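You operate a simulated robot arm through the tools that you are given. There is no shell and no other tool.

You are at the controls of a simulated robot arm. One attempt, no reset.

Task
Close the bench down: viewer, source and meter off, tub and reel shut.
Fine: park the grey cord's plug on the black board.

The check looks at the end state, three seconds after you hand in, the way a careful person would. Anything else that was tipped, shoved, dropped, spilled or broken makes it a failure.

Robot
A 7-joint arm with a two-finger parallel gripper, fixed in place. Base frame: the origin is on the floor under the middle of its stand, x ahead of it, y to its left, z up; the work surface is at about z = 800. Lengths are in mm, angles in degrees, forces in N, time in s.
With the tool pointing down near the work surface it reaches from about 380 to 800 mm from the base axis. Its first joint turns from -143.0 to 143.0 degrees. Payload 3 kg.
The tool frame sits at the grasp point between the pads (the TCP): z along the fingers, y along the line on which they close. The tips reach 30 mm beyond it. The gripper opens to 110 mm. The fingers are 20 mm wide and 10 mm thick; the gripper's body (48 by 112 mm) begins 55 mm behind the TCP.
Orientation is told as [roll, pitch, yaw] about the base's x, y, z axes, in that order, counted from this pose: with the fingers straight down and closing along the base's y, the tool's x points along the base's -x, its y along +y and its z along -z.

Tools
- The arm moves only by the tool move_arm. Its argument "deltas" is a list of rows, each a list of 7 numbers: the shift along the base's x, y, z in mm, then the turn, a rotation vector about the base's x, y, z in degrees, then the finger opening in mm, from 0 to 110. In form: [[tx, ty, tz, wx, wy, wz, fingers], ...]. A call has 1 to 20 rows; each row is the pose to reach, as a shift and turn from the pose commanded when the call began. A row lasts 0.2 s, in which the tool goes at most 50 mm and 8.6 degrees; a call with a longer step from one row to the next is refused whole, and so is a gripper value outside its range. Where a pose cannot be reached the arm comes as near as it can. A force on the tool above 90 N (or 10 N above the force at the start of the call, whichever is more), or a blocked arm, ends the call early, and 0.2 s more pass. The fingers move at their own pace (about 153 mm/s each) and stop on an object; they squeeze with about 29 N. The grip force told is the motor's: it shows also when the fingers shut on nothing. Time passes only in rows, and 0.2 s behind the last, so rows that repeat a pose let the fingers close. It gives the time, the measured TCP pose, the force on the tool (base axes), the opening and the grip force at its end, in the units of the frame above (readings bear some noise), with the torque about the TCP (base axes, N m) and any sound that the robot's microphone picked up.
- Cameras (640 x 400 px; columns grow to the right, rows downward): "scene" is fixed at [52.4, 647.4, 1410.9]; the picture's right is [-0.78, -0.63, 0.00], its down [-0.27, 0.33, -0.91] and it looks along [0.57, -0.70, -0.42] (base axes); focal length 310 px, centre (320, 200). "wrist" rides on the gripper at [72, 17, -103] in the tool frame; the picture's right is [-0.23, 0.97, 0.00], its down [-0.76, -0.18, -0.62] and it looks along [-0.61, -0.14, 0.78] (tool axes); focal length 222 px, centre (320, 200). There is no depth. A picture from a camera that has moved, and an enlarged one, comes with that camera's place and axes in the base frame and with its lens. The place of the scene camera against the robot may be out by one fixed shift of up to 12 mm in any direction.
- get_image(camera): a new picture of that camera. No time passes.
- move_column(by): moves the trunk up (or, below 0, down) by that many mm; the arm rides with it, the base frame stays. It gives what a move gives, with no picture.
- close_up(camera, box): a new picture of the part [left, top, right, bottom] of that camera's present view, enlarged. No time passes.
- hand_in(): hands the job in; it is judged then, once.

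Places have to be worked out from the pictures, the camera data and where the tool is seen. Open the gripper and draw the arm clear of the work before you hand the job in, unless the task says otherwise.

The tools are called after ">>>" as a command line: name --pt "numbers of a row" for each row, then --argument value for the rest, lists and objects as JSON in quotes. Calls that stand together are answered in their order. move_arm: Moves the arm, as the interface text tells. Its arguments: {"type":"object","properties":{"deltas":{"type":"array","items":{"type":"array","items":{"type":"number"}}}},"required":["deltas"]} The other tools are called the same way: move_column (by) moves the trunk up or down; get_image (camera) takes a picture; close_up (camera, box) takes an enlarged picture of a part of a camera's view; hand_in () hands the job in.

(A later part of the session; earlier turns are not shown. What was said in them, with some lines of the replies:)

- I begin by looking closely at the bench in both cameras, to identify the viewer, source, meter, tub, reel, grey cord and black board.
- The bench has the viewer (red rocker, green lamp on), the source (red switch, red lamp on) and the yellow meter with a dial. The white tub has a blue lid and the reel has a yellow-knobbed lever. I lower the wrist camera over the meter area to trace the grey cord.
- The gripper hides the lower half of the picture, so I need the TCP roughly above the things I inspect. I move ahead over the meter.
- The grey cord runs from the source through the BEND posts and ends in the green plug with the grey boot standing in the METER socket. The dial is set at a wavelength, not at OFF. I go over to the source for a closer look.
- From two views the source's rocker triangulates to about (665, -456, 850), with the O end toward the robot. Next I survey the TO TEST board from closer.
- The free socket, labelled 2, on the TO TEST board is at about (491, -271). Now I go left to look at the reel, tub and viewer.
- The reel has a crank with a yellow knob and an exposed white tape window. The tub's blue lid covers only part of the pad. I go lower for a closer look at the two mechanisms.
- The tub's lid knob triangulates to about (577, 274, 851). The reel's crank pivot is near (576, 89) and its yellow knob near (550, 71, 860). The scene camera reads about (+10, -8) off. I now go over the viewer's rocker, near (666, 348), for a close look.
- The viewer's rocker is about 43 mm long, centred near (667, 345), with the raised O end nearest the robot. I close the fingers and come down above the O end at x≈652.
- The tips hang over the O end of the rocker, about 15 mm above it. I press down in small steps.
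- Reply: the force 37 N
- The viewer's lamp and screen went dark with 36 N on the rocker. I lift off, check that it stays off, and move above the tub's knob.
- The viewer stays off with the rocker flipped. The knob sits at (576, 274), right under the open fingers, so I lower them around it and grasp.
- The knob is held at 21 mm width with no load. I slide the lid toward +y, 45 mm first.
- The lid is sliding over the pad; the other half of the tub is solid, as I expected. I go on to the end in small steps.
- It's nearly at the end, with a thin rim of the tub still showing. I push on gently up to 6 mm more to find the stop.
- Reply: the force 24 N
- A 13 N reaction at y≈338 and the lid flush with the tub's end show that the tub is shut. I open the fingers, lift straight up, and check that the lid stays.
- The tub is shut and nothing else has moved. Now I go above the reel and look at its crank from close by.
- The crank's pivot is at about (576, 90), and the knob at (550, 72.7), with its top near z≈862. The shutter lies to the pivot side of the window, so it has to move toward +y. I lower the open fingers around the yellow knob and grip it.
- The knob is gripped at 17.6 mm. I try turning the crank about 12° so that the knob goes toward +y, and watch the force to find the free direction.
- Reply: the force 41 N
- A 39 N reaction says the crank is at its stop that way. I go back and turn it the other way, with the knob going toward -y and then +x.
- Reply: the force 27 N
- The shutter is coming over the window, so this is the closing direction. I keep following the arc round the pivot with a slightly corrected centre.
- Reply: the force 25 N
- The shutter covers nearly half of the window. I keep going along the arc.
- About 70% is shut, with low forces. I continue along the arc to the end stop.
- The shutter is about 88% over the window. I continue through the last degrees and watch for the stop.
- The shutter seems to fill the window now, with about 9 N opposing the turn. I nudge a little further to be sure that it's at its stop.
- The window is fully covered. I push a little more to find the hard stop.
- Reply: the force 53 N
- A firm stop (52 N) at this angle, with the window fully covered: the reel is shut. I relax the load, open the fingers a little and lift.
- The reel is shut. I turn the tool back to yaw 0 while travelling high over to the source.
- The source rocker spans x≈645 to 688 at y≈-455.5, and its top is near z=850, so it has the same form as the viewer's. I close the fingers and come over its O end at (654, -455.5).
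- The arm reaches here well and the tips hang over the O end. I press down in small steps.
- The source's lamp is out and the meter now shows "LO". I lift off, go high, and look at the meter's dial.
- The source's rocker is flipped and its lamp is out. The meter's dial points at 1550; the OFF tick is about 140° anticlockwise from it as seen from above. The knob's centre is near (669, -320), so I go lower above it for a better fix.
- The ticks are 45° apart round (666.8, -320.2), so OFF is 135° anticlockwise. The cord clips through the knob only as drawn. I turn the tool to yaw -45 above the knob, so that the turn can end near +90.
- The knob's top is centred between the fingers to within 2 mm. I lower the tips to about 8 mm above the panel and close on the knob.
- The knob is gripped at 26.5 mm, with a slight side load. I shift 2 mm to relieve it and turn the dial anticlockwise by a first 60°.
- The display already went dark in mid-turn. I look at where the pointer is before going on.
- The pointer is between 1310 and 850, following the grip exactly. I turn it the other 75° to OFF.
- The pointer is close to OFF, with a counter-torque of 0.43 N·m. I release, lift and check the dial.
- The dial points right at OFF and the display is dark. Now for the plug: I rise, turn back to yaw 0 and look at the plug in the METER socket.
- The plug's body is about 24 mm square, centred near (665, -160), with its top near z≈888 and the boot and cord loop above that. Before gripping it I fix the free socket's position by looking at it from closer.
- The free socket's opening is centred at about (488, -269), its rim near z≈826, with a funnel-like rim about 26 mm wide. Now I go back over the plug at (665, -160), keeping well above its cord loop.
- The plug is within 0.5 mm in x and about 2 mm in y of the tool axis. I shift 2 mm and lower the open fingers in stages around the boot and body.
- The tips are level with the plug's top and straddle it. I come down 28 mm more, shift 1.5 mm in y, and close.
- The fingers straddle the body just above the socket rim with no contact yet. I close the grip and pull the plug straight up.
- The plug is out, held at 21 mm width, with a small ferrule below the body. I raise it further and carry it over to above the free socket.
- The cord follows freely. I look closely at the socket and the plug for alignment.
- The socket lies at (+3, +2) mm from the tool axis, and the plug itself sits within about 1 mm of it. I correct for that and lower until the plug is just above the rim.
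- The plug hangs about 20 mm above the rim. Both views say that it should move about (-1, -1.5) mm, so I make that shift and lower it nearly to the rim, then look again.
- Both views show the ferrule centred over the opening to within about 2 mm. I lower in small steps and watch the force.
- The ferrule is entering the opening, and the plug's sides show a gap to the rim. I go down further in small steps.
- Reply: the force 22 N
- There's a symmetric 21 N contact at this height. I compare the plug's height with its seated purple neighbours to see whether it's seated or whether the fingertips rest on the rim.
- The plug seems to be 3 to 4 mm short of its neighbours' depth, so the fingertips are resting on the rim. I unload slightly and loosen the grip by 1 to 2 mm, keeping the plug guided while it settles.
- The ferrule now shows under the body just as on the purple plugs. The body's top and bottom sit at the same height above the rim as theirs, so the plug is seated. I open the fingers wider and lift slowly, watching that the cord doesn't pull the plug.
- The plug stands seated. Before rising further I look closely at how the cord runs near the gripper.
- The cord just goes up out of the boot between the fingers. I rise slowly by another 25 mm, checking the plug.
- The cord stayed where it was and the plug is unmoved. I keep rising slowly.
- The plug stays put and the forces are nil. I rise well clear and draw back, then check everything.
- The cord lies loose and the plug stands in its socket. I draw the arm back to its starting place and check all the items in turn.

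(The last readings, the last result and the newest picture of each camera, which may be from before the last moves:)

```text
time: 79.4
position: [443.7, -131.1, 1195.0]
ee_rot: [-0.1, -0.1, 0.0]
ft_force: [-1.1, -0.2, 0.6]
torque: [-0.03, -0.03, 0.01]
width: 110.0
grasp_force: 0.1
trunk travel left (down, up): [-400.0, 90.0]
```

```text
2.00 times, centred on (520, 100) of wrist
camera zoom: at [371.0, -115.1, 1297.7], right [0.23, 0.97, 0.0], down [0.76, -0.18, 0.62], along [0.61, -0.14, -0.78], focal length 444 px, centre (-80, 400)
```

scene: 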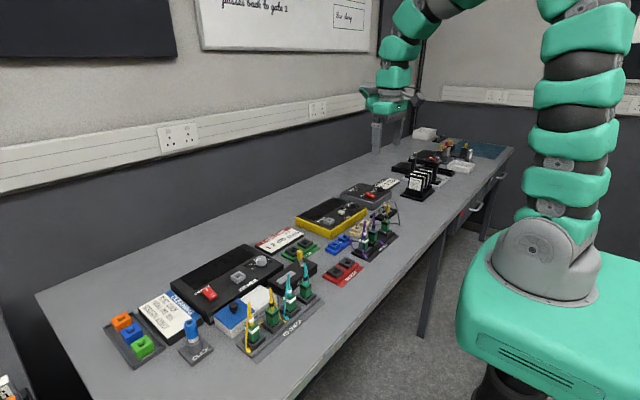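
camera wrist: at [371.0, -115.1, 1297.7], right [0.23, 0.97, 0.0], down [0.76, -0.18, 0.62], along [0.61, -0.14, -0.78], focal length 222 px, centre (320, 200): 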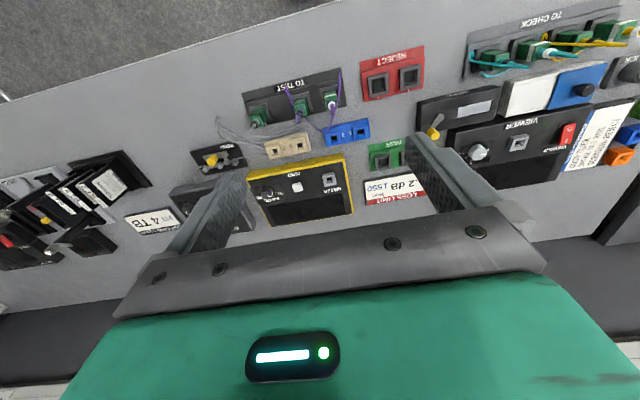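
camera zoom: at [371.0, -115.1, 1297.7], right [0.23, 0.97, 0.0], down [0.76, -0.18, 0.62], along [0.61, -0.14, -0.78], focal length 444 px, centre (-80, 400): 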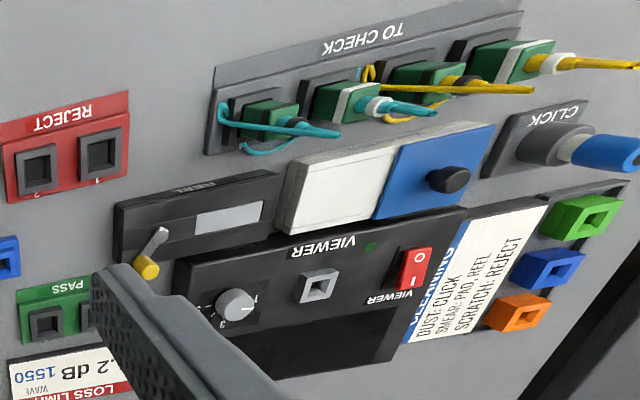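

Viewer, source and meter are dark, with their switches at off, and the tub and reel are shut. One last close look at the parked plug and the reel's window before handing in.

>>> close_up --camera "scene" --box '[360, 195, 420, 250]'

>>> close_up --camera "scene" --box '[280, 250, 330, 295]'

```text
7.27 times, centred on (390, 222) of scene
camera zoom: at [52.4, 647.4, 1410.9], right [-0.78, -0.63, 0.0], down [-0.27, 0.33, -0.91], along [0.57, -0.7, -0.42], focal length 2258 px, centre (-189, 36)
```

zoom: 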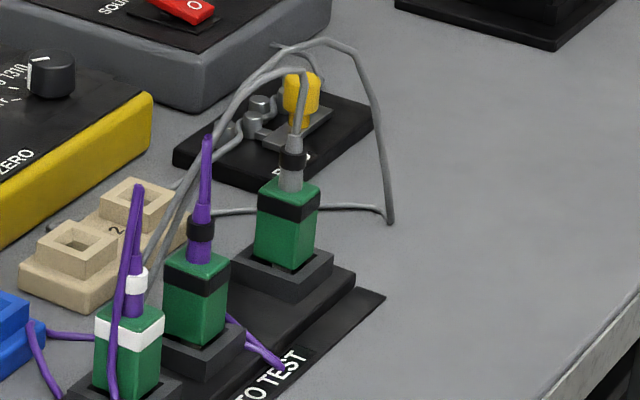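

```text
8.89 times, centred on (305, 272) of scene
camera zoom: at [52.4, 647.4, 1410.9], right [-0.78, -0.63, 0.0], down [-0.27, 0.33, -0.91], along [0.57, -0.7, -0.42], focal length 2760 px, centre (453, -444)
```

zoom: 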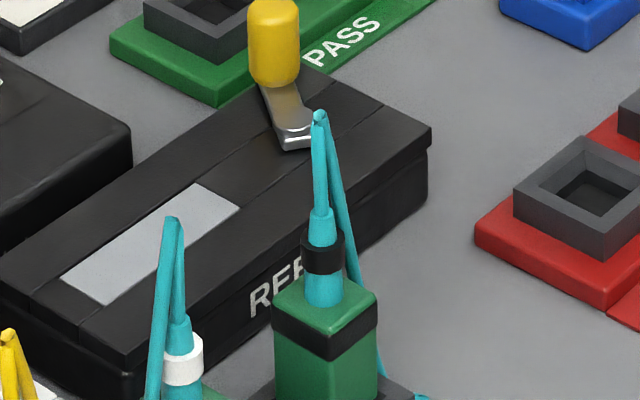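

The grey cord's plug stands upright in the free TO TEST socket, at the same depth as its neighbours. The reel's window is fully covered and nothing else has been disturbed. The gripper is open and clear, so I hand the job in.

>>> hand_in

```text
The job is handed in.
```

The bench is closed down and the job is handed in; I don't have the verdict on it.

- **Viewer:** off. Its rocker is at O, and its lamp and screen are dark.
- **Source:** off. Its rocker is at O and its lamp is out.
- **Meter:** off. The dial points at OFF and the display is dark.
- **Tub:** shut. The blue lid is slid to its stop and covers the pad.
- **Reel:** shut. The crank is turned to its stop, and the shutter covers the whole window.
- **Grey cord:** its plug is out of the meter and parked in the free socket (2) on the black TO TEST board. It stands upright, at the same depth as the purple plugs beside it. The cord lies in loose loops between that board and the BEND fixture.

In the last pictures, nothing else on the bench looked moved or tipped. The gripper is open and the arm is back at its starting place.
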